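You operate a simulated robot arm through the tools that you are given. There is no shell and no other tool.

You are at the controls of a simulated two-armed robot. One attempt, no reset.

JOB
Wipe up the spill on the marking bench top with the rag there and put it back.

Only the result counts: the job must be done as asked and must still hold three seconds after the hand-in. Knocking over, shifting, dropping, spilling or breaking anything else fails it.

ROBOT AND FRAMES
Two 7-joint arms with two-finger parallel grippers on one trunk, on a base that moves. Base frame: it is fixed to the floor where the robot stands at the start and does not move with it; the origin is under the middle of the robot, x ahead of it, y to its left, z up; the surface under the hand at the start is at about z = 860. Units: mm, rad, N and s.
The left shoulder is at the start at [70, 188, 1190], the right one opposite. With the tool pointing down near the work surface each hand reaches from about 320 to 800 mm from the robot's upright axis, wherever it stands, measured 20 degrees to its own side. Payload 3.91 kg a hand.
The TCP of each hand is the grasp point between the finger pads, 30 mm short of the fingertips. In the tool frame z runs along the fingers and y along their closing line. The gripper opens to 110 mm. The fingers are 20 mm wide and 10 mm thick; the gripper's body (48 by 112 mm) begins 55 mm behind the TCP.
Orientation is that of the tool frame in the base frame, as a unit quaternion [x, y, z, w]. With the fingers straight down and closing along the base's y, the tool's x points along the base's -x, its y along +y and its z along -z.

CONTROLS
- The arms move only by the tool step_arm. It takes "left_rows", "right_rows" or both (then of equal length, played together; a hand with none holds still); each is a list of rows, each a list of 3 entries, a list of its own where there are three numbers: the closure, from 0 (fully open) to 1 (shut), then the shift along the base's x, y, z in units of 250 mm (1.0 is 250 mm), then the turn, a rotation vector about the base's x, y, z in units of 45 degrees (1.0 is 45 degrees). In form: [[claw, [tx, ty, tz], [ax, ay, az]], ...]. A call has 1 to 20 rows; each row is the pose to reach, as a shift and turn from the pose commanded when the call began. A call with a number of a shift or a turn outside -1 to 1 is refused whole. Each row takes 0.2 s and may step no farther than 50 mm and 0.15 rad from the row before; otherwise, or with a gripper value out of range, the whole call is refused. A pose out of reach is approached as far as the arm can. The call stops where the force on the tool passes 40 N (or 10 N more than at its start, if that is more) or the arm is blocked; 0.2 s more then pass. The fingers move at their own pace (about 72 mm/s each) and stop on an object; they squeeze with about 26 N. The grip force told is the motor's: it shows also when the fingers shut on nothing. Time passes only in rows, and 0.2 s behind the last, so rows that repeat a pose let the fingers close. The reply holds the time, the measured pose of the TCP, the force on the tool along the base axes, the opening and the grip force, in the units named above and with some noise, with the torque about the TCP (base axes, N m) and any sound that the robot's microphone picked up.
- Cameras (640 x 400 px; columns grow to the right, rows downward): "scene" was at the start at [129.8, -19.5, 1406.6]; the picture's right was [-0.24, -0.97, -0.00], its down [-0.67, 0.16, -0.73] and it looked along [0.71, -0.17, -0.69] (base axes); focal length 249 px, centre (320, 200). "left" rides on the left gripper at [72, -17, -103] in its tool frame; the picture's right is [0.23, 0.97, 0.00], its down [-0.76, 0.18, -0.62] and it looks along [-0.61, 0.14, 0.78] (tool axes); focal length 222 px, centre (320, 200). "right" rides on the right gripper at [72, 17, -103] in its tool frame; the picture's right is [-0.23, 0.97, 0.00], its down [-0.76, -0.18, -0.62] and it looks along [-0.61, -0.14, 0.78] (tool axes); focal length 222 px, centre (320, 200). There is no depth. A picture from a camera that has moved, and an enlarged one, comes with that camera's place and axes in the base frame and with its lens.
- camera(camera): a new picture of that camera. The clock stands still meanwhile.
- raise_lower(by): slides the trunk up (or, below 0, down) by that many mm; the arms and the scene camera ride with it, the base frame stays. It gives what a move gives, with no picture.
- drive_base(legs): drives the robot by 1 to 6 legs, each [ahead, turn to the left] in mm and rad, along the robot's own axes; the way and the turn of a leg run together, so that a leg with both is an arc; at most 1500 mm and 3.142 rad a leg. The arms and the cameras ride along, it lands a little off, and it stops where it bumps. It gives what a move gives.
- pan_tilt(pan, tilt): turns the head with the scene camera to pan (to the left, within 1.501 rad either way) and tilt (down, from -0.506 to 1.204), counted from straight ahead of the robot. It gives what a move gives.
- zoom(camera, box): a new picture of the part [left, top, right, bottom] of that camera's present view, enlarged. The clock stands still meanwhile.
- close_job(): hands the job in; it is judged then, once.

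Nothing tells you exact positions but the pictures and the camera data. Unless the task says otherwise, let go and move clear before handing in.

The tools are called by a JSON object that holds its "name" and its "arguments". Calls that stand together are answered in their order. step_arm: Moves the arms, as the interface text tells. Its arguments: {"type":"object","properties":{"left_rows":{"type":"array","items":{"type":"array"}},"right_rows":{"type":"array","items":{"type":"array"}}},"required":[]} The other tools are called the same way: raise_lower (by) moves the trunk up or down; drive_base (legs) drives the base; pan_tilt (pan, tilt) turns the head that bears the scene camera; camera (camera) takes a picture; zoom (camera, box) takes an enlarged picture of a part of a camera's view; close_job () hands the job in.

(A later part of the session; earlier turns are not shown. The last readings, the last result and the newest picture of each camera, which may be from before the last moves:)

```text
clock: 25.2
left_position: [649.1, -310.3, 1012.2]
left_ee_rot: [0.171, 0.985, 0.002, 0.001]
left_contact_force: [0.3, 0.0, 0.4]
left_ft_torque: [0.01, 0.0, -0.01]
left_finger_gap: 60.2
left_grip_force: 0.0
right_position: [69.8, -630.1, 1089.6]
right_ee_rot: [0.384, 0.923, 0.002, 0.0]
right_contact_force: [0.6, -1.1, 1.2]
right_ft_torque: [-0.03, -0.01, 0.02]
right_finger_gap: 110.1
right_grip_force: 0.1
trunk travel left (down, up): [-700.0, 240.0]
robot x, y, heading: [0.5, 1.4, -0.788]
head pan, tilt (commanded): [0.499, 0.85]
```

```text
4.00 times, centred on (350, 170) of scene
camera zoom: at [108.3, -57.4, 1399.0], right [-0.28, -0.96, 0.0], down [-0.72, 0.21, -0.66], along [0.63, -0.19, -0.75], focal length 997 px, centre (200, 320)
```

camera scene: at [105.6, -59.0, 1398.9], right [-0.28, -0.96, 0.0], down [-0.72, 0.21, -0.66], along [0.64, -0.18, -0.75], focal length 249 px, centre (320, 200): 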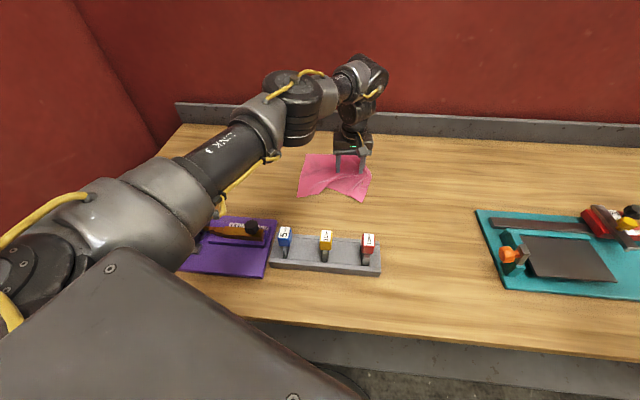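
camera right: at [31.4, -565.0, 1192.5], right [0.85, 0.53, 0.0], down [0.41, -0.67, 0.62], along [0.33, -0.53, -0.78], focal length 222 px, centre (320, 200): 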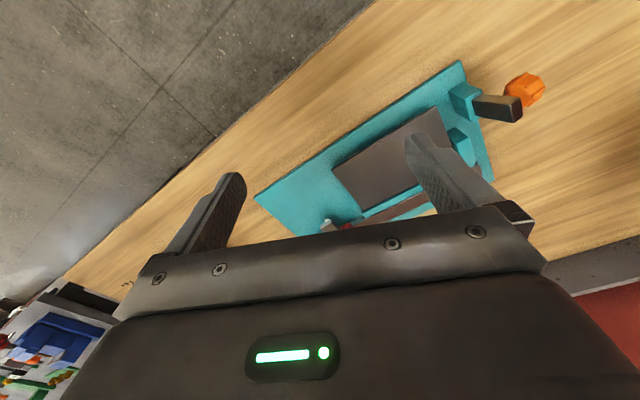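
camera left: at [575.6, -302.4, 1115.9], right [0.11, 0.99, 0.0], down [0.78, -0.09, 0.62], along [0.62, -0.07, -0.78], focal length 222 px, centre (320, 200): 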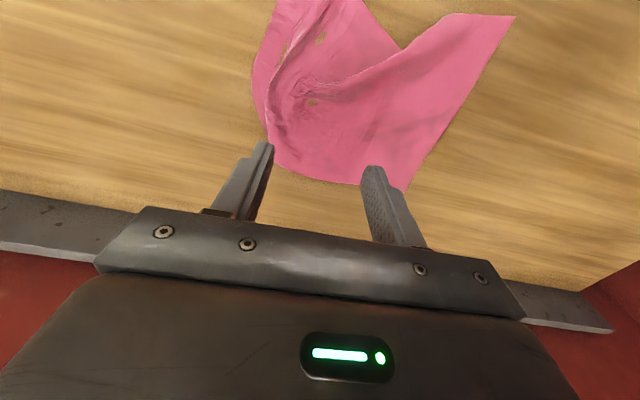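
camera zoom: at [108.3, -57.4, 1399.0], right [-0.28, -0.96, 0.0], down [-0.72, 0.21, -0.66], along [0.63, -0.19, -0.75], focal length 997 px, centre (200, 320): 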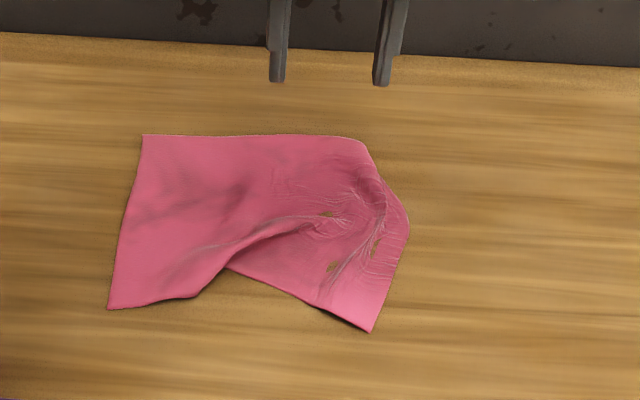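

The rag now has a fold running across it, and it still lies over the spill. A raised fold is easy to pinch, so I'll turn the hand to straddle it near the rag's middle, about (622,-262).

{"name": "step_arm", "arguments": {"left_rows": [[0.35, [-0.018, 0.032, -0.02], [0, 0, -0.166]], [0.3, [-0.036, 0.064, -0.05], [0, 0, -0.333]], [0.27, [-0.054, 0.096, -0.09], [0, 0, -0.5]], [0.27, [-0.072, 0.128, -0.13], [0, 0, -0.666]], [0.27, [-0.09, 0.16, -0.17], [0, 0, -0.833]], [0.27, [-0.108, 0.192, -0.208], [0, 0, -1.0]], [0.27, [-0.108, 0.192, -0.208], [0, 0, -1.0]]]}}

{"name": "camera", "arguments": {"camera": "left"}}

{"name": "zoom", "arguments": {"camera": "scene", "box": [270, 120, 430, 220]}}

```text
clock: 26.8
left_position: [624.4, -263.2, 958.6]
left_ee_rot: [0.535, 0.845, 0.001, 0.001]
left_contact_force: [-0.4, 0.4, 0.0]
left_ft_torque: [-0.01, -0.01, 0.01]
left_finger_gap: 79.9
left_grip_force: 0.0
right_position: [70.4, -628.2, 1089.4]
right_ee_rot: [0.384, 0.923, 0.001, -0.001]
right_contact_force: [0.6, -0.6, -0.3]
right_ft_torque: [0.0, -0.02, 0.0]
right_finger_gap: 109.8
right_grip_force: 0.1
trunk travel left (down, up): [-700.0, 240.0]
robot x, y, heading: [-0.2, -3.0, -0.783]
head pan, tilt (commanded): [0.499, 0.85]
```

```text
taken
camera left: at [577.5, -205.4, 1063.3], right [0.78, 0.62, 0.0], down [0.48, -0.61, 0.62], along [0.39, -0.49, -0.78], focal length 222 px, centre (320, 200)
```

left: 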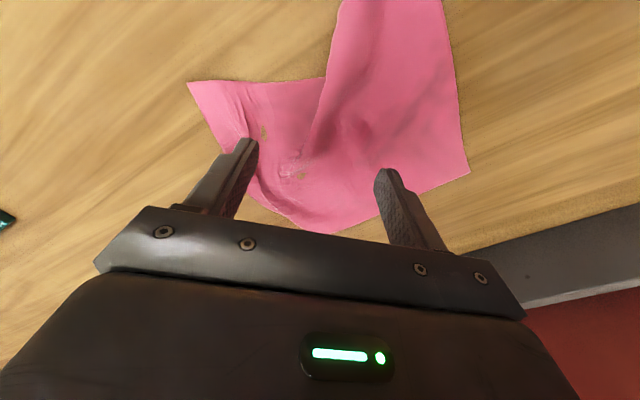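

```text
4.00 times, centred on (350, 170) of scene
camera zoom: at [109.7, -57.6, 1399.0], right [-0.28, -0.96, 0.0], down [-0.72, 0.21, -0.66], along [0.63, -0.19, -0.75], focal length 997 px, centre (200, 320)
```

zoom: 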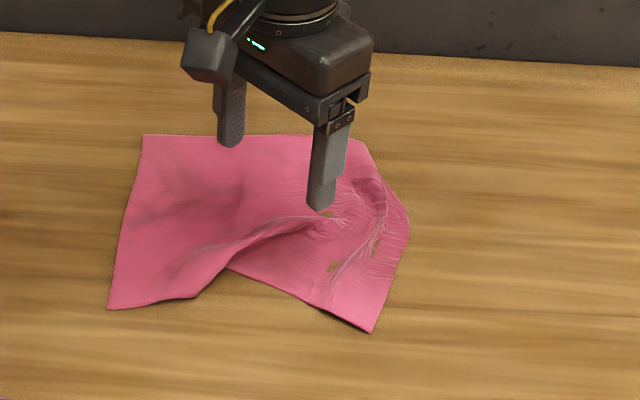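

The fingers straddle the fold at the rag's middle. I'll lower them to a light touch on the cloth.

{"name": "step_arm", "arguments": {"left_rows": [[0.27, [0, 0, -0.08], [0, 0, 0]], [0.27, [0, 0, -0.16], [0, 0, 0]], [0.27, [0, 0, -0.22], [0, 0, 0]], [0.27, [0, 0, -0.245], [0, 0, 0]], [0.27, [0, 0, -0.255], [0, 0, 0]], [0.27, [0, 0, -0.262], [0, 0, 0]], [0.27, [0, 0, -0.266], [0, 0, 0]]]}}

```text
clock: 28.4
left_position: [623.1, -264.2, 893.5]
left_ee_rot: [0.535, 0.845, 0.002, 0.001]
left_contact_force: [-0.2, -0.3, -0.2]
left_ft_torque: [0.03, -0.03, 0.03]
left_finger_gap: 80.2
left_grip_force: 0.1
right_position: [69.8, -629.4, 1089.2]
right_ee_rot: [0.385, 0.923, 0.001, -0.001]
right_contact_force: [0.2, 0.7, -0.6]
right_ft_torque: [0.04, -0.01, -0.02]
right_finger_gap: 110.0
right_grip_force: 0.0
trunk travel left (down, up): [-700.0, 240.0]
robot x, y, heading: [1.9, -0.6, -0.789]
head pan, tilt (commanded): [0.499, 0.85]
```

{"name": "step_arm", "arguments": {"left_rows": [[0.27, [0, 0, -0.005], [0, 0, 0]], [0.27, [0, 0, -0.009], [0, 0, 0]], [0.45, [0, 0, -0.009], [0, 0, 0]], [0.65, [0, 0, -0.009], [0, 0, 0]], [0.85, [0, 0, -0.009], [0, 0, 0]], [1.0, [0, 0, -0.009], [0, 0, 0]], [1.0, [0, 0, -0.009], [0, 0, 0]], [1.0, [0, 0, -0.009], [0, 0, 0]]]}}

{"name": "camera", "arguments": {"camera": "left"}}

{"name": "zoom", "arguments": {"camera": "scene", "box": [270, 120, 430, 220]}}

```text
clock: 30.2
left_position: [623.5, -265.3, 890.8]
left_ee_rot: [0.535, 0.845, 0.001, 0.001]
left_contact_force: [0.1, -0.2, 1.4]
left_ft_torque: [0.01, 0.02, 0.01]
left_finger_gap: 3.4
left_grip_force: 25.7
right_position: [69.7, -630.1, 1089.6]
right_ee_rot: [0.384, 0.923, 0.001, 0.0]
right_contact_force: [0.1, 1.0, -0.4]
right_ft_torque: [0.01, -0.02, 0.02]
right_finger_gap: 110.2
right_grip_force: 0.0
trunk travel left (down, up): [-700.0, 240.0]
robot x, y, heading: [-2.0, 3.5, -0.787]
head pan, tilt (commanded): [0.499, 0.85]
```

```text
taken
camera left: at [577.0, -206.4, 995.6], right [0.78, 0.62, 0.0], down [0.48, -0.61, 0.62], along [0.39, -0.49, -0.78], focal length 222 px, centre (320, 200)
```

left: 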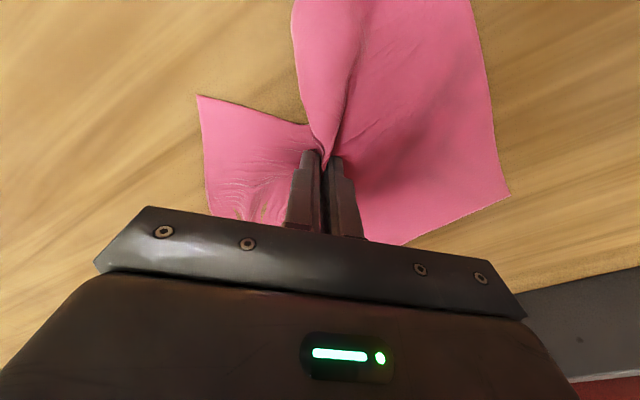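

```text
4.00 times, centred on (350, 170) of scene
camera zoom: at [109.8, -57.3, 1399.0], right [-0.28, -0.96, 0.0], down [-0.72, 0.21, -0.66], along [0.63, -0.19, -0.75], focal length 997 px, centre (200, 320)
```

zoom: 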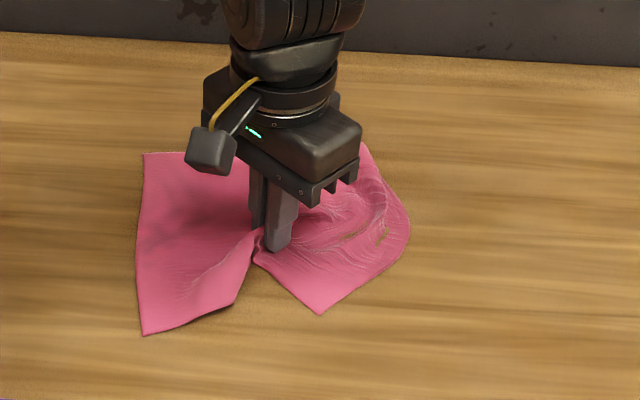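

The cloth is pinched: the gap reads 3.4 mm with a firm grip. I'll lift it clear and move back a little to check the hold and see the bench underneath.

{"name": "step_arm", "arguments": {"left_rows": [[1.0, [0, 0, 0.04], [0, 0, 0]], [1.0, [0, 0, 0.12], [0, 0, 0]], [1.0, [0, 0, 0.24], [0, 0, 0]], [1.0, [0, 0, 0.38], [0, 0, 0]], [1.0, [0, 0, 0.54], [0, 0, 0]], [1.0, [0, 0, 0.7], [0, 0, 0]], [1.0, [0.02, 0.12, 0.76], [0, 0, 0]], [1.0, [0.05, 0.28, 0.76], [0, 0, 0]], [1.0, [0.09, 0.45, 0.76], [0, 0, 0]], [1.0, [0.13, 0.6, 0.76], [0, 0, 0]]]}}

{"name": "camera", "arguments": {"camera": "left"}}

{"name": "camera", "arguments": {"camera": "scene"}}

{"name": "zoom", "arguments": {"camera": "scene", "box": [270, 120, 430, 220]}}

```text
clock: 32.4
left_position: [658.9, -109.8, 1083.8]
left_ee_rot: [0.535, 0.845, 0.0, 0.001]
left_contact_force: [-0.1, 0.3, -0.2]
left_ft_torque: [0.0, 0.01, -0.02]
left_finger_gap: 3.2
left_grip_force: 26.6
right_position: [70.8, -625.7, 1090.1]
right_ee_rot: [0.384, 0.923, -0.002, -0.001]
right_contact_force: [0.1, -0.3, -0.1]
right_ft_torque: [0.02, 0.01, 0.01]
right_finger_gap: 110.3
right_grip_force: 0.2
trunk travel left (down, up): [-700.0, 240.0]
robot x, y, heading: [1.8, -0.4, -0.79]
head pan, tilt (commanded): [0.499, 0.85]
```

```text
taken
camera left: at [611.5, -52.3, 1186.0], right [0.78, 0.62, 0.0], down [0.48, -0.61, 0.62], along [0.39, -0.49, -0.78], focal length 222 px, centre (320, 200)
```

left: 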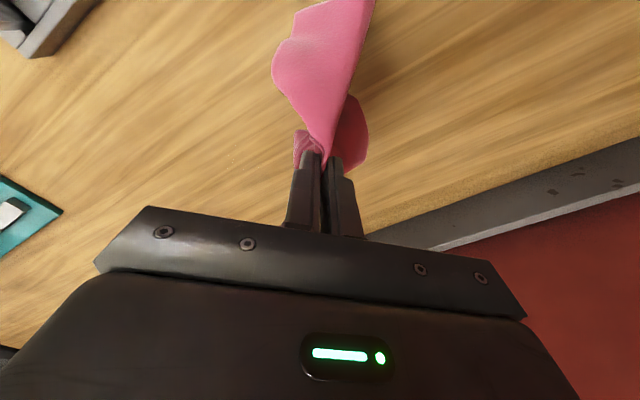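

```text
taken
camera scene: at [110.6, -54.6, 1399.0], right [-0.28, -0.96, 0.0], down [-0.72, 0.21, -0.66], along [0.63, -0.19, -0.75], focal length 249 px, centre (320, 200)
```

scene: 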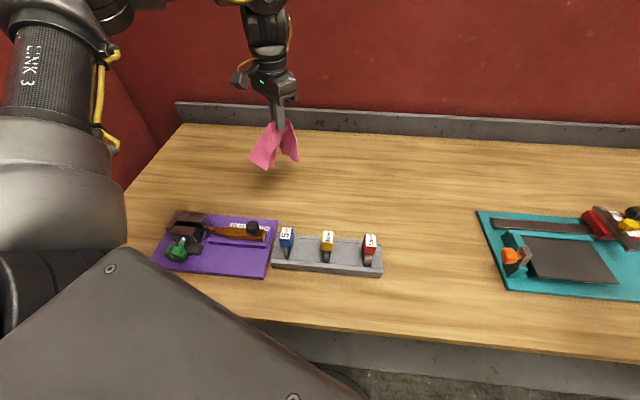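

```text
4.00 times, centred on (350, 170) of scene
camera zoom: at [110.6, -54.6, 1399.0], right [-0.28, -0.96, 0.0], down [-0.72, 0.21, -0.66], along [0.63, -0.19, -0.75], focal length 997 px, centre (200, 320)
```

zoom: 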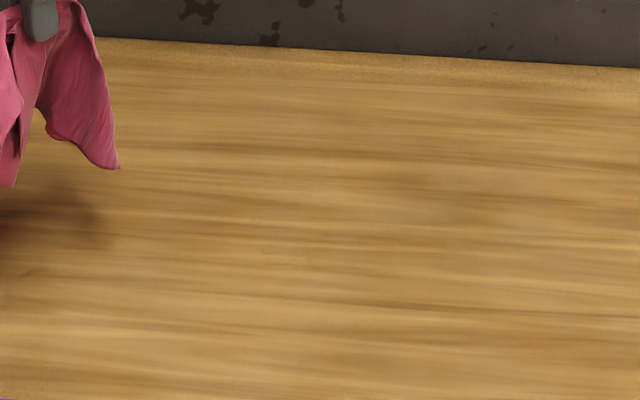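

The rag is held firmly and the patch looks wiped. I'll zoom in hard on the spill area to check for any remaining wetness.

{"name": "zoom", "arguments": {"camera": "scene", "box": [318, 155, 374, 190]}}

{"name": "zoom", "arguments": {"camera": "scene", "box": [270, 140, 370, 202]}}

{"name": "zoom", "arguments": {"camera": "left", "box": [100, 60, 320, 200]}}

```text
11.43 times, centred on (346, 172) of scene
camera zoom: at [110.6, -54.6, 1399.0], right [-0.28, -0.96, 0.0], down [-0.72, 0.21, -0.66], along [0.63, -0.19, -0.75], focal length 2848 px, centre (23, 514)
```

zoom: 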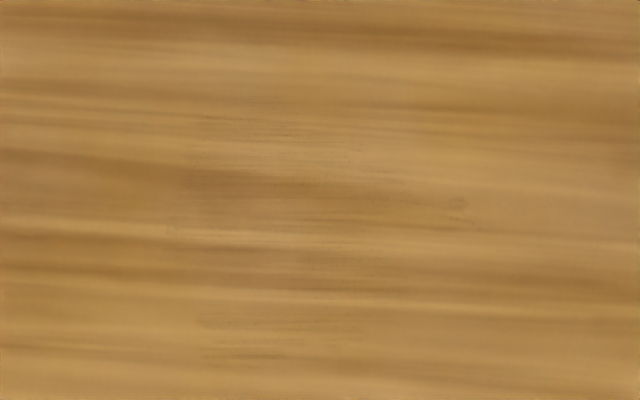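

```text
6.40 times, centred on (320, 171) of scene
camera zoom: at [110.6, -54.6, 1399.0], right [-0.28, -0.96, 0.0], down [-0.72, 0.21, -0.66], along [0.63, -0.19, -0.75], focal length 1595 px, centre (320, 386)
```

zoom: 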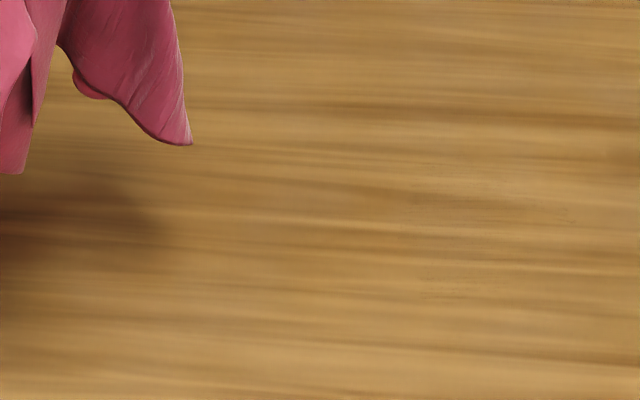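

```text
2.86 times, centred on (210, 130) of left
camera zoom: at [611.5, -52.3, 1186.0], right [0.78, 0.62, 0.0], down [0.48, -0.61, 0.62], along [0.39, -0.49, -0.78], focal length 635 px, centre (634, 400)
```

zoom: 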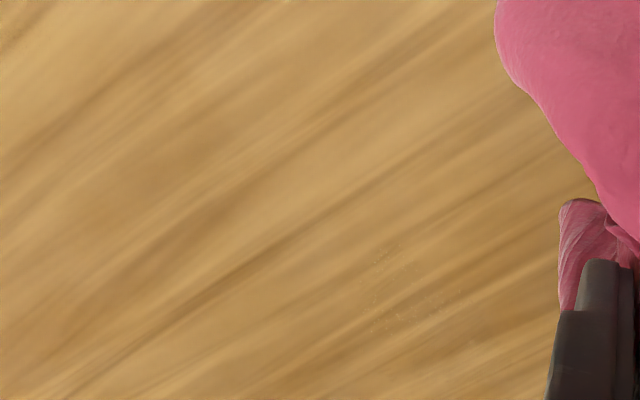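

Only a very faint residue remains at the old spot. I'll take the held rag back to the left edge of the patch for several more light passes.

{"name": "step_arm", "arguments": {"left_rows": [[1.0, [0.012, -0.099, -0.124], [0, 0, 0]], [1.0, [0.024, -0.198, -0.248], [0, 0, 0]], [1.0, [0.035, -0.298, -0.372], [0, 0, 0]], [1.0, [0.047, -0.397, -0.496], [0, 0, 0]], [1.0, [0.04, -0.42, -0.58], [0, 0, 0]], [1.0, [0.03, -0.46, -0.66], [0, 0, 0]], [1.0, [0.015, -0.5, -0.72], [0, 0, 0]]]}}

{"name": "camera", "arguments": {"camera": "left"}}

{"name": "zoom", "arguments": {"camera": "scene", "box": [250, 100, 430, 220]}}

```text
clock: 34.0
left_position: [660.5, -241.0, 901.3]
left_ee_rot: [0.535, 0.845, 0.003, 0.0]
left_contact_force: [0.3, -1.7, 1.1]
left_ft_torque: [-0.01, -0.01, 0.0]
left_finger_gap: 3.4
left_grip_force: 26.5
right_position: [70.0, -629.6, 1088.2]
right_ee_rot: [0.385, 0.923, 0.0, -0.001]
right_contact_force: [0.7, -0.5, 0.2]
right_ft_torque: [0.02, -0.02, 0.0]
right_finger_gap: 109.8
right_grip_force: 0.1
trunk travel left (down, up): [-700.0, 240.0]
robot x, y, heading: [6.8, -0.8, -0.784]
head pan, tilt (commanded): [0.499, 0.85]
```

```text
taken
camera left: at [613.4, -182.7, 1005.0], right [0.78, 0.62, 0.0], down [0.49, -0.61, 0.62], along [0.39, -0.49, -0.78], focal length 222 px, centre (320, 200)
```

left: 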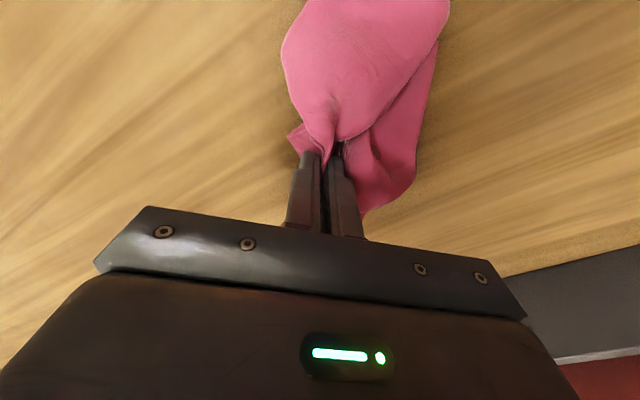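

```text
3.33 times, centred on (340, 160) of scene
camera zoom: at [110.0, -58.1, 1398.9], right [-0.28, -0.96, 0.0], down [-0.72, 0.21, -0.66], along [0.63, -0.19, -0.75], focal length 831 px, centre (253, 333)
```

zoom: 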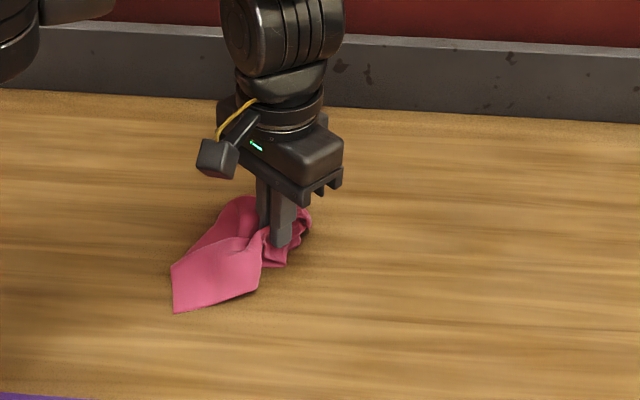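

The bunched rag is touching down at the patch's left edge and is still gripped. I'll press lightly and sweep back and forth over the middle and far half.

{"name": "step_arm", "arguments": {"left_rows": [[1.0, [0, 0, -0.016], [0, 0, 0]], [1.0, [0, 0, -0.028], [0, 0, 0]], [1.0, [-0.0529, -0.1296, -0.03], [0, 0, 0]], [1.0, [-0.1058, -0.2593, -0.03], [0, 0, 0]], [1.0, [-0.1588, -0.3889, -0.03], [0, 0, 0]], [1.0, [-0.0847, -0.4191, -0.03], [0, 0, 0]], [1.0, [-0.0317, -0.2895, -0.03], [0, 0, 0]], [1.0, [0.0212, -0.1598, -0.03], [0, 0, 0]], [1.0, [0.0741, -0.0302, -0.03], [0, 0, 0]], [1.0, [0.1482, -0.0605, -0.03], [0, 0, 0]], [1.0, [0.0953, -0.1901, -0.03], [0, 0, 0]], [1.0, [0.0424, -0.3198, -0.03], [0, 0, 0]], [1.0, [-0.0106, -0.4494, -0.03], [0, 0, 0]]]}}

{"name": "camera", "arguments": {"camera": "left"}}

{"name": "zoom", "arguments": {"camera": "scene", "box": [250, 100, 430, 220]}}

```text
clock: 36.8
left_position: [655.3, -350.6, 894.9]
left_ee_rot: [0.535, 0.845, 0.001, 0.001]
left_contact_force: [-0.3, 3.6, 8.5]
left_ft_torque: [0.12, -0.07, -0.01]
left_finger_gap: 3.5
left_grip_force: 25.6
left hand out of reach, approached as far as the arm can: row 7, 8, 9, 10
right_position: [68.7, -629.1, 1090.0]
right_ee_rot: [0.383, 0.924, 0.001, 0.0]
right_contact_force: [-0.4, -0.2, -0.1]
right_ft_torque: [0.01, -0.02, 0.01]
right_finger_gap: 110.2
right_grip_force: 0.1
trunk travel left (down, up): [-700.0, 240.0]
robot x, y, heading: [0.8, -1.2, -0.783]
head pan, tilt (commanded): [0.499, 0.85]
```

```text
taken
camera left: at [607.7, -291.7, 998.0], right [0.78, 0.62, 0.0], down [0.48, -0.61, 0.62], along [0.39, -0.49, -0.78], focal length 222 px, centre (320, 200)
```

left: 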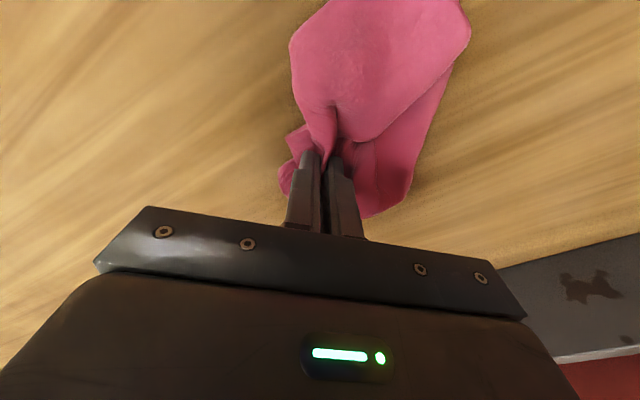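

```text
3.33 times, centred on (340, 160) of scene
camera zoom: at [108.2, -57.7, 1398.9], right [-0.28, -0.96, 0.0], down [-0.72, 0.21, -0.66], along [0.63, -0.19, -0.75], focal length 831 px, centre (253, 333)
```

zoom: 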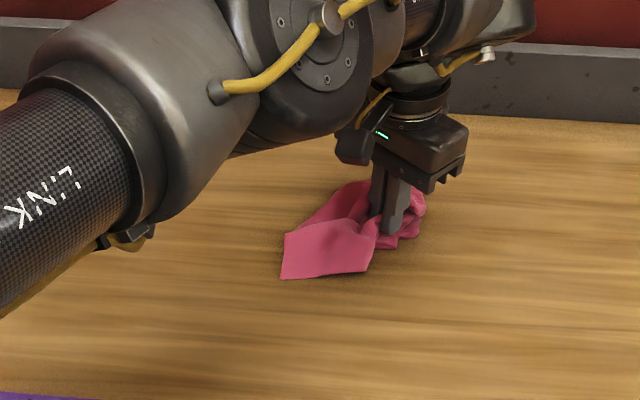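

The rag is still held with a light 8 N press, though the arm briefly hit a reach limit partway through the passes. I'll continue with smaller steps back over the far half and then the middle line.

{"name": "step_arm", "arguments": {"left_rows": [[1.0, [0.0378, 0.0926, 0], [0, 0, 0]], [1.0, [0.0756, 0.1852, 0], [0, 0, 0]], [1.0, [0.1134, 0.2778, 0], [0, 0, 0]], [1.0, [0.1512, 0.3704, 0], [0, 0, 0]], [1.0, [0.0586, 0.4082, 0], [0, 0, 0]], [1.0, [0.0208, 0.3156, 0], [0, 0, 0]], [1.0, [-0.017, 0.223, 0], [0, 0, 0]], [1.0, [-0.0548, 0.1304, 0], [0, 0, 0]], [1.0, [-0.0926, 0.0378, 0], [0, 0, 0]]]}}

{"name": "zoom", "arguments": {"camera": "scene", "box": [250, 100, 430, 220]}}

```text
clock: 38.8
left_position: [630.1, -344.7, 894.4]
left_ee_rot: [0.535, 0.845, 0.002, 0.001]
left_contact_force: [0.6, 0.0, 0.3]
left_ft_torque: [0.0, 0.01, -0.01]
left_finger_gap: 3.1
left_grip_force: 25.8
right_position: [67.3, -630.7, 1088.3]
right_ee_rot: [0.385, 0.923, 0.002, 0.0]
right_contact_force: [-1.2, -1.2, -0.6]
right_ft_torque: [0.05, 0.02, -0.01]
right_finger_gap: 110.2
right_grip_force: 0.0
trunk travel left (down, up): [-700.0, 240.0]
robot x, y, heading: [-1.3, -2.2, -0.787]
head pan, tilt (commanded): [0.499, 0.85]
```

```text
3.33 times, centred on (340, 160) of scene
camera zoom: at [107.0, -60.2, 1399.0], right [-0.28, -0.96, 0.0], down [-0.72, 0.21, -0.66], along [0.63, -0.18, -0.75], focal length 831 px, centre (253, 333)
```

zoom: 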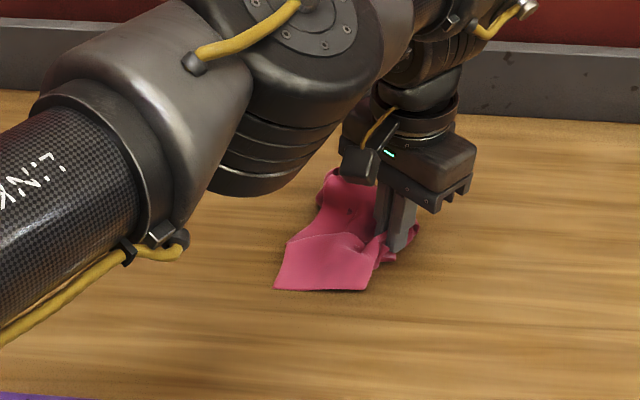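

The press has dropped to almost nothing, so I'll lower 2 mm and sweep three lines over the middle and near half of the patch.

{"name": "step_arm", "arguments": {"left_rows": [[1.0, [0, 0, -0.008], [0, 0, 0]], [1.0, [0.0378, 0.0926, -0.009], [0, 0, 0]], [1.0, [0.0756, 0.1852, -0.009], [0, 0, 0]], [1.0, [0.1134, 0.2778, -0.009], [0, 0, 0]], [1.0, [0.1512, 0.3704, -0.009], [0, 0, 0]], [1.0, [0.0586, 0.4082, -0.009], [0, 0, 0]], [1.0, [0.0208, 0.3156, -0.009], [0, 0, 0]], [1.0, [-0.017, 0.223, -0.009], [0, 0, 0]], [1.0, [-0.0548, 0.1304, -0.009], [0, 0, 0]], [1.0, [-0.0926, 0.0378, -0.009], [0, 0, 0]], [1.0, [-0.1852, 0.0756, -0.009], [0, 0, 0]], [1.0, [-0.1474, 0.1682, -0.009], [0, 0, 0]], [1.0, [-0.1096, 0.2608, -0.009], [0, 0, 0]], [1.0, [-0.0718, 0.3534, -0.009], [0, 0, 0]], [1.0, [-0.034, 0.446, -0.009], [0, 0, 0]]]}}

{"name": "camera", "arguments": {"camera": "left"}}

{"name": "zoom", "arguments": {"camera": "scene", "box": [250, 100, 430, 220]}}

```text
clock: 42.0
left_position: [626.8, -229.6, 893.8]
left_ee_rot: [0.535, 0.845, 0.002, 0.002]
left_contact_force: [-0.1, -1.8, 6.7]
left_ft_torque: [0.0, 0.03, -0.05]
left_finger_gap: 3.3
left_grip_force: 26.2
right_position: [70.2, -629.6, 1090.4]
right_ee_rot: [0.384, 0.923, -0.001, 0.0]
right_contact_force: [-0.1, 0.1, 0.6]
right_ft_torque: [-0.01, -0.01, 0.03]
right_finger_gap: 110.0
right_grip_force: 0.0
trunk travel left (down, up): [-700.0, 240.0]
robot x, y, heading: [1.2, -1.2, -0.782]
head pan, tilt (commanded): [0.499, 0.85]
```

```text
taken
camera left: at [579.0, -171.7, 997.0], right [0.78, 0.62, 0.0], down [0.48, -0.61, 0.62], along [0.39, -0.49, -0.78], focal length 222 px, centre (320, 200)
```

left: 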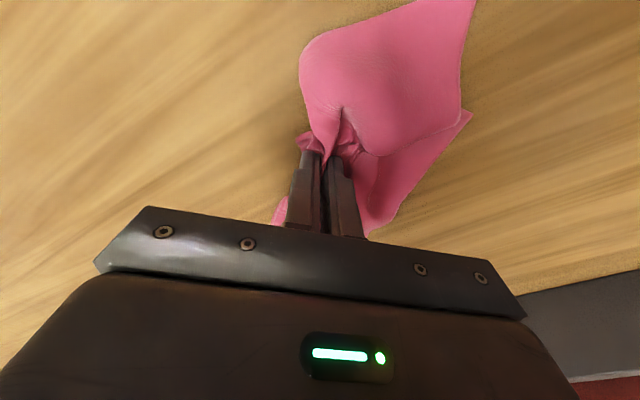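

```text
3.33 times, centred on (340, 160) of scene
camera zoom: at [109.2, -56.2, 1399.1], right [-0.28, -0.96, 0.0], down [-0.72, 0.21, -0.66], along [0.63, -0.19, -0.75], focal length 831 px, centre (253, 333)
```

zoom: 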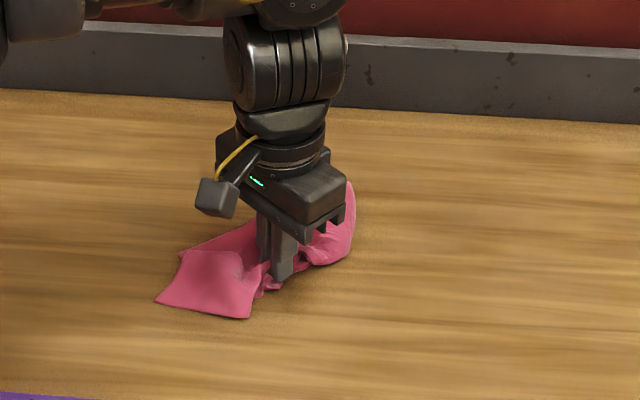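

Contact is a light 7 N. I'll lift the rag clear to the left and inspect the patch again.

{"name": "step_arm", "arguments": {"left_rows": [[1.0, [0.0, 0.02, 0.06], [0, 0, 0]], [1.0, [0.01, 0.06, 0.2], [0, 0, 0]], [1.0, [0.03, 0.12, 0.38], [0, 0, 0]], [1.0, [0.05, 0.2, 0.55], [0, 0, 0]], [1.0, [0.08, 0.34, 0.66], [0, 0, 0]], [1.0, [0.11, 0.5, 0.7], [0, 0, 0]], [1.0, [0.11, 0.5, 0.7], [0, 0, 0]]]}}

{"name": "zoom", "arguments": {"camera": "scene", "box": [318, 155, 374, 190]}}

{"name": "zoom", "arguments": {"camera": "scene", "box": [270, 120, 430, 220]}}

{"name": "camera", "arguments": {"camera": "left"}}

```text
clock: 43.6
left_position: [655.4, -106.2, 1066.1]
left_ee_rot: [0.535, 0.845, 0.002, -0.001]
left_contact_force: [-0.2, 0.7, -0.2]
left_ft_torque: [0.06, 0.0, -0.02]
left_finger_gap: 3.3
left_grip_force: 25.0
right_position: [69.8, -629.1, 1088.4]
right_ee_rot: [0.384, 0.923, 0.001, -0.001]
right_contact_force: [0.3, -0.6, -0.2]
right_ft_torque: [0.0, -0.03, 0.0]
right_finger_gap: 109.9
right_grip_force: 0.1
trunk travel left (down, up): [-700.0, 240.0]
robot x, y, heading: [-1.4, -1.2, -0.788]
head pan, tilt (commanded): [0.499, 0.85]
```

```text
11.43 times, centred on (346, 172) of scene
camera zoom: at [109.9, -58.7, 1398.9], right [-0.28, -0.96, 0.0], down [-0.72, 0.21, -0.66], along [0.63, -0.18, -0.75], focal length 2848 px, centre (23, 514)
```

zoom: 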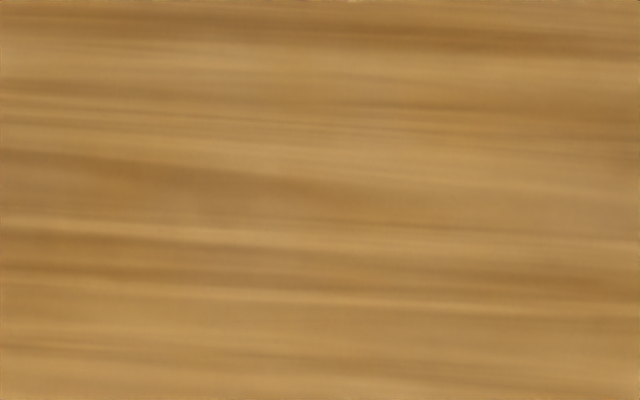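

```text
4.00 times, centred on (350, 170) of scene
camera zoom: at [109.9, -58.7, 1398.9], right [-0.28, -0.96, 0.0], down [-0.72, 0.21, -0.66], along [0.63, -0.18, -0.75], focal length 997 px, centre (200, 320)
```

zoom: 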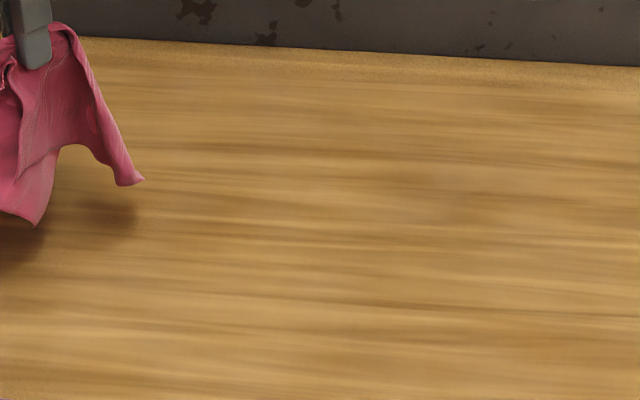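

```text
taken
camera left: at [608.7, -49.0, 1169.0], right [0.78, 0.62, 0.0], down [0.48, -0.61, 0.62], along [0.39, -0.49, -0.78], focal length 222 px, centre (320, 200)
```

left: 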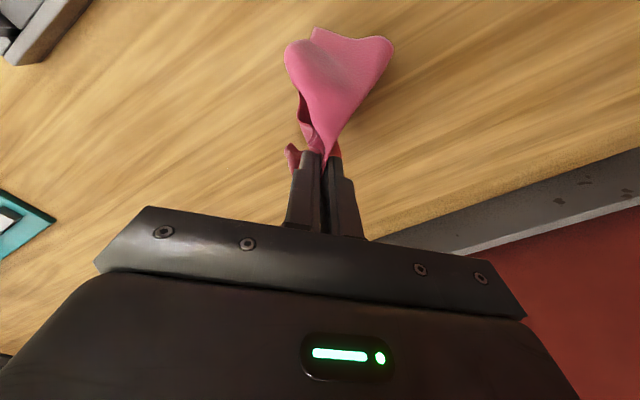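

The residue is gone. I'll check the surrounding area for smeared traces before returning the rag.

{"name": "zoom", "arguments": {"camera": "scene", "box": [318, 125, 382, 165]}}

{"name": "zoom", "arguments": {"camera": "scene", "box": [350, 140, 430, 190]}}

{"name": "zoom", "arguments": {"camera": "scene", "box": [280, 165, 360, 215]}}

{"name": "camera", "arguments": {"camera": "scene"}}

```text
10.00 times, centred on (350, 145) of scene
camera zoom: at [109.9, -58.7, 1398.9], right [-0.28, -0.96, 0.0], down [-0.72, 0.21, -0.66], along [0.63, -0.18, -0.75], focal length 2492 px, centre (20, 750)
```

zoom: 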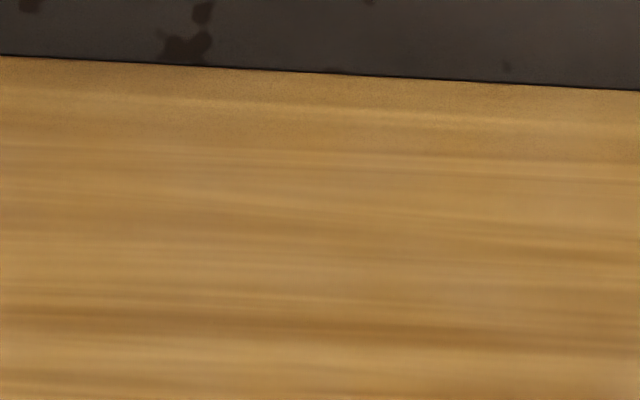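

```text
8.00 times, centred on (390, 165) of scene
camera zoom: at [109.9, -58.7, 1398.9], right [-0.28, -0.96, 0.0], down [-0.72, 0.21, -0.66], along [0.63, -0.18, -0.75], focal length 1994 px, centre (-240, 480)
```

zoom: 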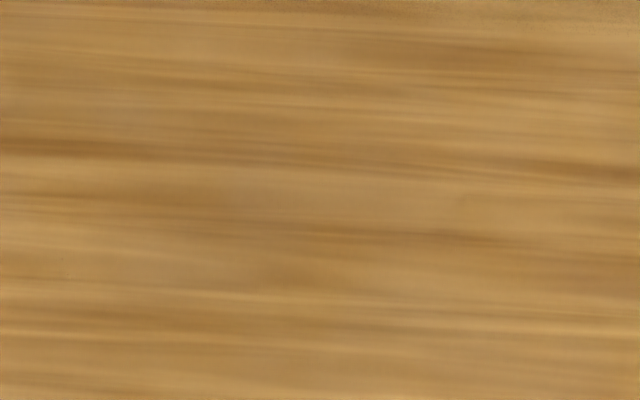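

```text
8.00 times, centred on (320, 190) of scene
camera zoom: at [109.9, -58.7, 1398.9], right [-0.28, -0.96, 0.0], down [-0.72, 0.21, -0.66], along [0.63, -0.18, -0.75], focal length 1994 px, centre (320, 280)
```

zoom: 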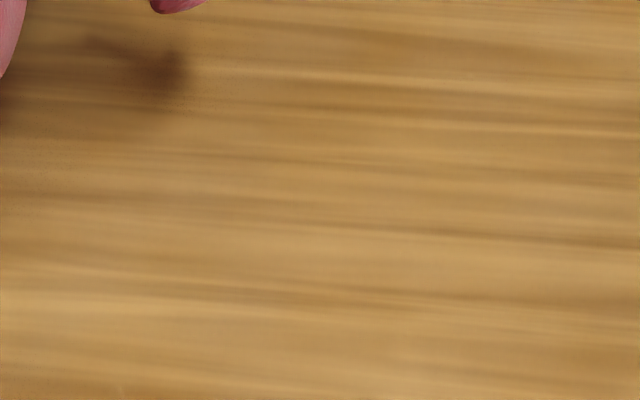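

```text
taken
camera scene: at [109.9, -58.7, 1398.9], right [-0.28, -0.96, 0.0], down [-0.72, 0.21, -0.66], along [0.63, -0.18, -0.75], focal length 249 px, centre (320, 200)
```

scene: 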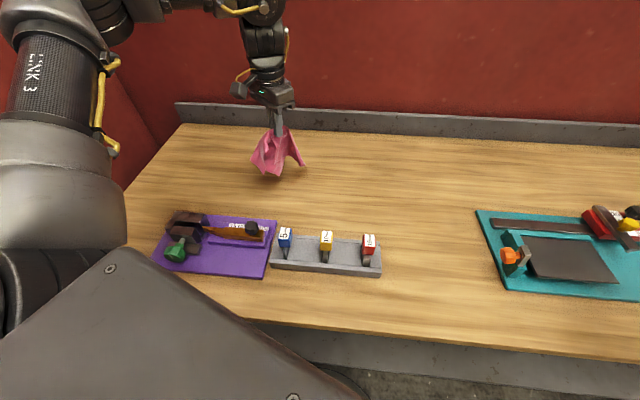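

The bench is clean where the spill was, with no traces around it. I'll carry the rag back over its original spot, centred near (716, 9), and lower it until it hangs just above the bench.

{"name": "step_arm", "arguments": {"left_rows": [[1.0, [0.041, 0.112, 0], [0, 0, 0]], [1.0, [0.081, 0.224, 0], [0, 0, 0]], [1.0, [0.122, 0.337, 0], [0, 0, 0]], [1.0, [0.162, 0.449, 0], [0, 0, 0]], [1.0, [0.162, 0.449, -0.12], [0, 0, 0]], [1.0, [0.162, 0.449, -0.24], [0, 0, 0]], [1.0, [0.162, 0.449, -0.34], [0, 0, 0]], [1.0, [0.162, 0.449, -0.34], [0, 0, 0]]]}}

{"name": "pan_tilt", "arguments": {"pan": 0.75, "tilt": 0.75}}

{"name": "camera", "arguments": {"camera": "scene"}}

{"name": "camera", "arguments": {"camera": "left"}}

```text
clock: 45.4
left_position: [695.1, 8.2, 980.6]
left_ee_rot: [0.535, 0.845, 0.002, 0.0]
left_contact_force: [-0.2, 0.5, -0.1]
left_ft_torque: [0.03, 0.0, 0.0]
left_finger_gap: 3.4
left_grip_force: 26.0
right_position: [70.6, -629.2, 1090.1]
right_ee_rot: [0.384, 0.923, 0.0, 0.0]
right_contact_force: [-0.6, 0.3, 0.1]
right_ft_torque: [-0.04, -0.01, -0.01]
right_finger_gap: 110.1
right_grip_force: 0.1
trunk travel left (down, up): [-700.0, 240.0]
robot x, y, heading: [0.8, 1.3, -0.789]
head pan, tilt (commanded): [0.499, 0.85]
```

```text
clock: 46.1
left_position: [696.2, 7.0, 980.8]
left_ee_rot: [0.535, 0.845, 0.002, 0.0]
left_contact_force: [0.2, 1.0, 0.1]
left_ft_torque: [-0.03, -0.02, 0.0]
left_finger_gap: 3.5
left_grip_force: 25.5
right_position: [70.1, -628.5, 1090.1]
right_ee_rot: [0.384, 0.923, 0.0, 0.0]
right_contact_force: [0.3, 0.4, -0.4]
right_ft_torque: [0.0, -0.01, -0.04]
right_finger_gap: 110.1
right_grip_force: 0.1
trunk travel left (down, up): [-700.0, 240.0]
robot x, y, heading: [1.0, -0.9, -0.789]
head pan, tilt (commanded): [0.75, 0.75]
```

```text
taken
camera scene: at [117.8, -37.9, 1407.0], right [-0.03, -1.0, 0.0], down [-0.68, 0.02, -0.73], along [0.73, -0.03, -0.68], focal length 249 px, centre (320, 200)
```

scene: 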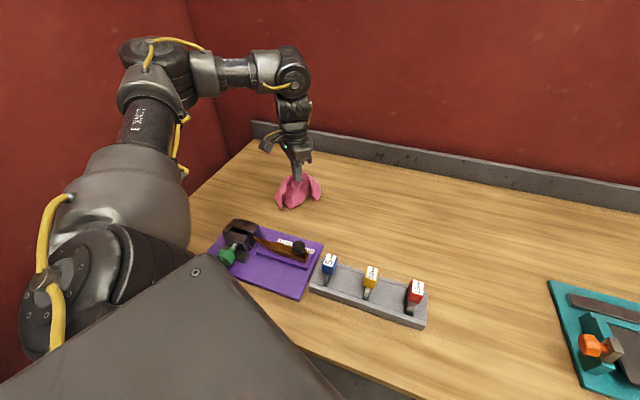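

```text
taken
camera left: at [648.6, 66.0, 1084.8], right [0.78, 0.62, 0.0], down [0.48, -0.61, 0.62], along [0.39, -0.49, -0.78], focal length 222 px, centre (320, 200)
```

left: 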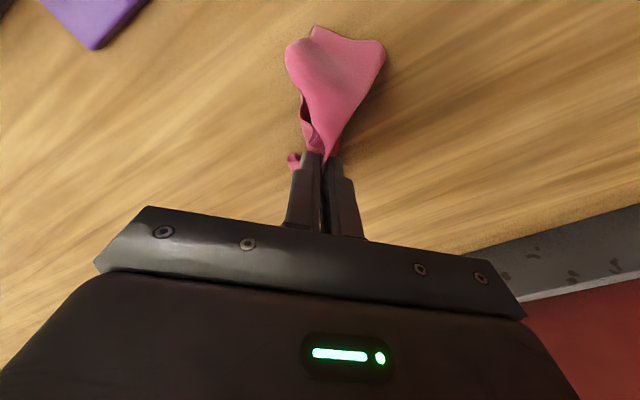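

{"name": "zoom", "arguments": {"camera": "scene", "box": [240, 130, 368, 210]}}

```text
5.00 times, centred on (304, 170) of scene
camera zoom: at [117.8, -37.9, 1407.0], right [-0.03, -1.0, 0.0], down [-0.68, 0.02, -0.73], along [0.73, -0.03, -0.68], focal length 1246 px, centre (400, 350)
```

zoom: 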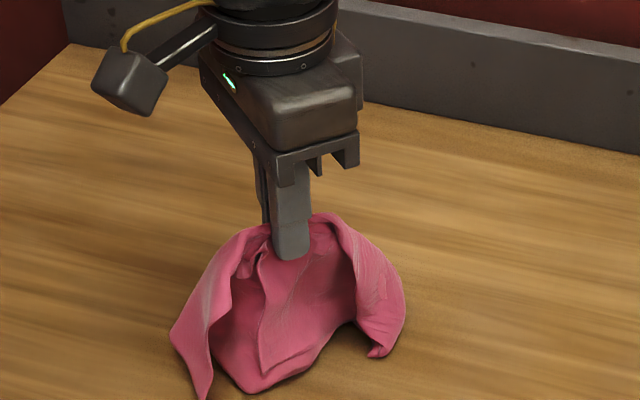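

The rag hangs like a small tent over its spot. I'll lower it straight and slowly onto the bench, still gripped.

{"name": "step_arm", "arguments": {"left_rows": [[1.0, [0, 0, -0.05], [0, 0, 0]], [1.0, [0, 0, -0.1], [0, 0, 0]], [1.0, [0, 0, -0.15], [0, 0, 0]], [1.0, [0, 0, -0.19], [0, 0, 0]], [1.0, [0, 0, -0.23], [0, 0, 0]], [1.0, [0, 0, -0.27], [0, 0, 0]], [1.0, [0, 0, -0.3], [0, 0, 0]], [1.0, [0, 0, -0.32], [0, 0, 0]], [1.0, [0, 0, -0.335], [0, 0, 0]]]}}

{"name": "zoom", "arguments": {"camera": "scene", "box": [224, 140, 384, 240]}}

{"name": "camera", "arguments": {"camera": "left"}}

```text
clock: 48.1
left_position: [694.8, 5.9, 898.3]
left_ee_rot: [0.535, 0.845, 0.001, 0.001]
left_contact_force: [0.3, 0.2, 1.7]
left_ft_torque: [0.01, 0.02, 0.01]
left_finger_gap: 3.3
left_grip_force: 25.8
right_position: [71.3, -629.2, 1089.8]
right_ee_rot: [0.384, 0.924, 0.0, 0.0]
right_contact_force: [0.1, 0.4, -1.0]
right_ft_torque: [-0.03, 0.01, -0.03]
right_finger_gap: 110.2
right_grip_force: 0.1
trunk travel left (down, up): [-700.0, 240.0]
robot x, y, heading: [1.0, 0.7, -0.784]
head pan, tilt (commanded): [0.75, 0.75]
```

```text
4.00 times, centred on (304, 190) of scene
camera zoom: at [117.7, -37.9, 1407.0], right [-0.03, -1.0, 0.0], down [-0.68, 0.02, -0.73], along [0.73, -0.02, -0.68], focal length 997 px, centre (384, 240)
```

zoom: 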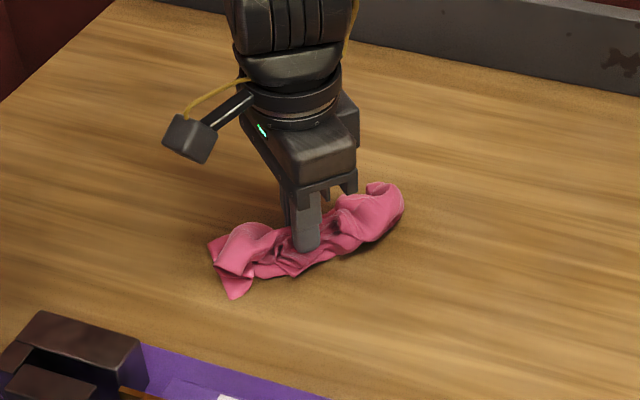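

```text
taken
camera left: at [646.7, 64.0, 1001.9], right [0.78, 0.62, 0.0], down [0.48, -0.61, 0.62], along [0.39, -0.49, -0.78], focal length 222 px, centre (320, 200)
```

left: 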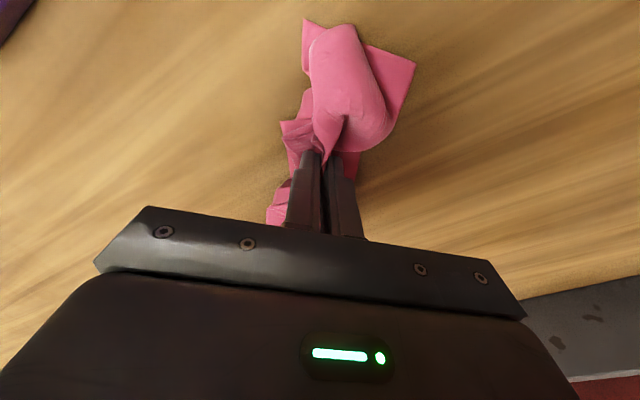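

The rag is down as a loose heap about 20 mm short of its original centre. I'll slide it the last bit while gripped, then open the fingers and rise.

{"name": "step_arm", "arguments": {"left_rows": [[1.0, [0.03, 0.004, 0.01], [0, 0, 0]], [1.0, [0.06, 0.008, 0.01], [0, 0, 0]], [1.0, [0.09, 0.012, 0.01], [0, 0, 0]], [1.0, [0.09, 0.012, 0.0], [0, 0, 0]], [0.9, [0.09, 0.012, 0.0], [0, 0, 0]], [0.75, [0.09, 0.012, 0.0], [0, 0, 0]], [0.6, [0.09, 0.012, 0.01], [0, 0, 0]], [0.45, [0.09, 0.012, 0.02], [0, 0, 0]], [0.45, [0.09, 0.012, 0.06], [0, 0, 0]], [0.45, [0.09, 0.012, 0.14], [0, 0, 0]], [0.45, [0.09, 0.012, 0.28], [0, 0, 0]], [0.45, [0.09, 0.012, 0.46], [0, 0, 0]], [0.45, [0.09, 0.012, 0.62], [0, 0, 0]]]}}

{"name": "zoom", "arguments": {"camera": "scene", "box": [224, 140, 384, 240]}}

{"name": "camera", "arguments": {"camera": "left"}}

```text
clock: 51.0
left_position: [715.2, 9.4, 1056.7]
left_ee_rot: [0.535, 0.845, 0.002, 0.001]
left_contact_force: [0.2, 0.1, 0.5]
left_ft_torque: [-0.02, -0.02, 0.02]
left_finger_gap: 60.4
left_grip_force: 0.0
right_position: [69.1, -630.6, 1090.2]
right_ee_rot: [0.384, 0.923, 0.002, 0.0]
right_contact_force: [-0.6, 0.8, 0.2]
right_ft_torque: [0.02, 0.02, 0.01]
right_finger_gap: 110.2
right_grip_force: 0.1
trunk travel left (down, up): [-700.0, 240.0]
robot x, y, heading: [-1.9, 0.3, -0.785]
head pan, tilt (commanded): [0.75, 0.75]
```

```text
4.00 times, centred on (304, 190) of scene
camera zoom: at [116.1, -38.5, 1407.0], right [-0.03, -1.0, 0.0], down [-0.68, 0.02, -0.73], along [0.73, -0.02, -0.68], focal length 997 px, centre (384, 240)
```

zoom: 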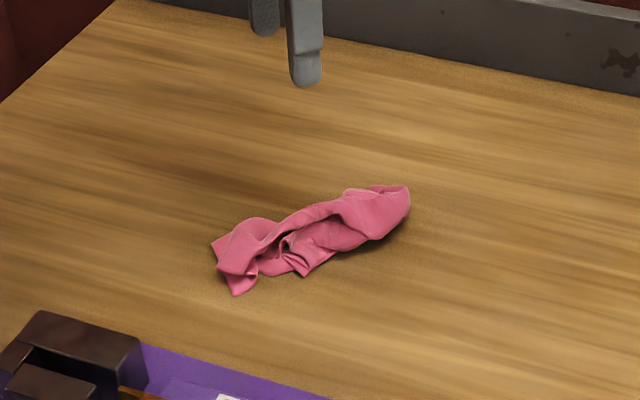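

```text
taken
camera left: at [668.0, 67.7, 1159.1], right [0.78, 0.62, 0.0], down [0.48, -0.61, 0.62], along [0.39, -0.49, -0.78], focal length 222 px, centre (320, 200)
```

left: 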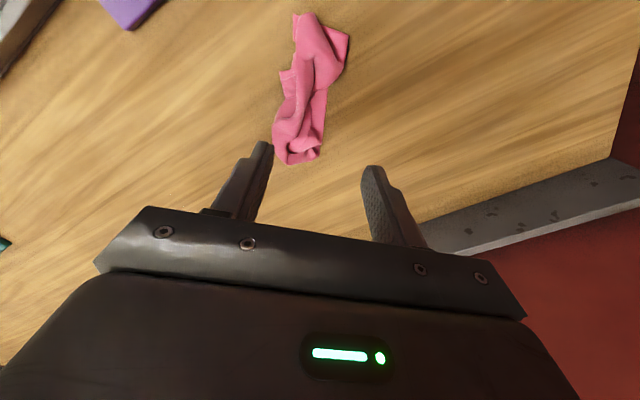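

The rag is released and resting on its original spot, roughly 17 mm from its starting centre, but bunched. I'll look closely from both cameras to judge how it lies and whether spreading it out is sensible.

{"name": "zoom", "arguments": {"camera": "left", "box": [220, 0, 400, 180]}}

{"name": "zoom", "arguments": {"camera": "scene", "box": [264, 175, 344, 225]}}

{"name": "camera", "arguments": {"camera": "scene"}}

```text
2.22 times, centred on (310, 90) of left
camera zoom: at [668.0, 67.7, 1159.1], right [0.78, 0.62, 0.0], down [0.48, -0.61, 0.62], along [0.39, -0.49, -0.78], focal length 494 px, centre (342, 444)
```

zoom: 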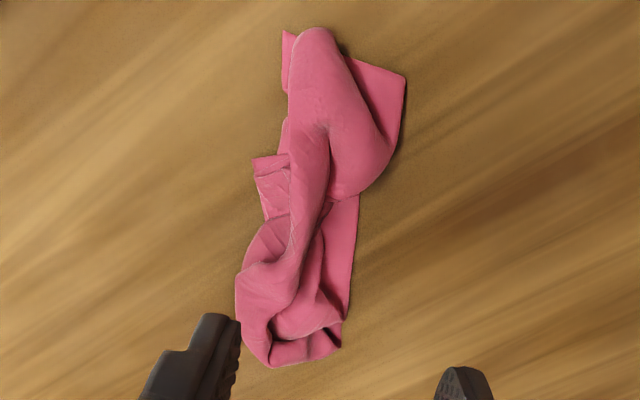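

```text
8.00 times, centred on (304, 200) of scene
camera zoom: at [116.1, -38.5, 1407.0], right [-0.03, -1.0, 0.0], down [-0.68, 0.02, -0.73], along [0.73, -0.02, -0.68], focal length 1994 px, centre (448, 200)
```

zoom: 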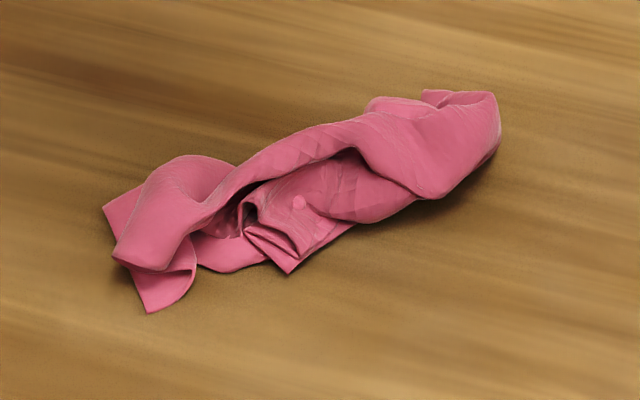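

```text
taken
camera scene: at [116.1, -38.5, 1407.0], right [-0.03, -1.0, 0.0], down [-0.68, 0.02, -0.73], along [0.73, -0.02, -0.68], focal length 249 px, centre (320, 200)
```

scene: 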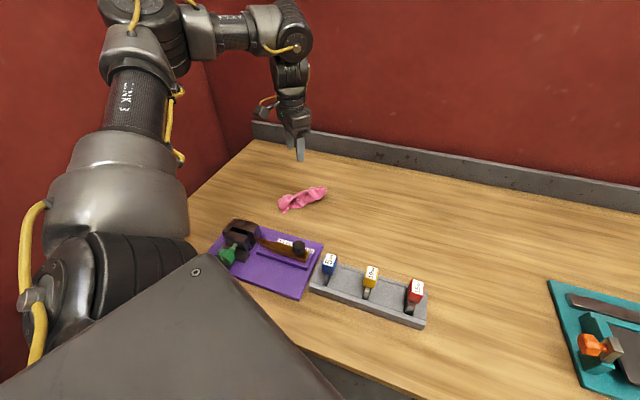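

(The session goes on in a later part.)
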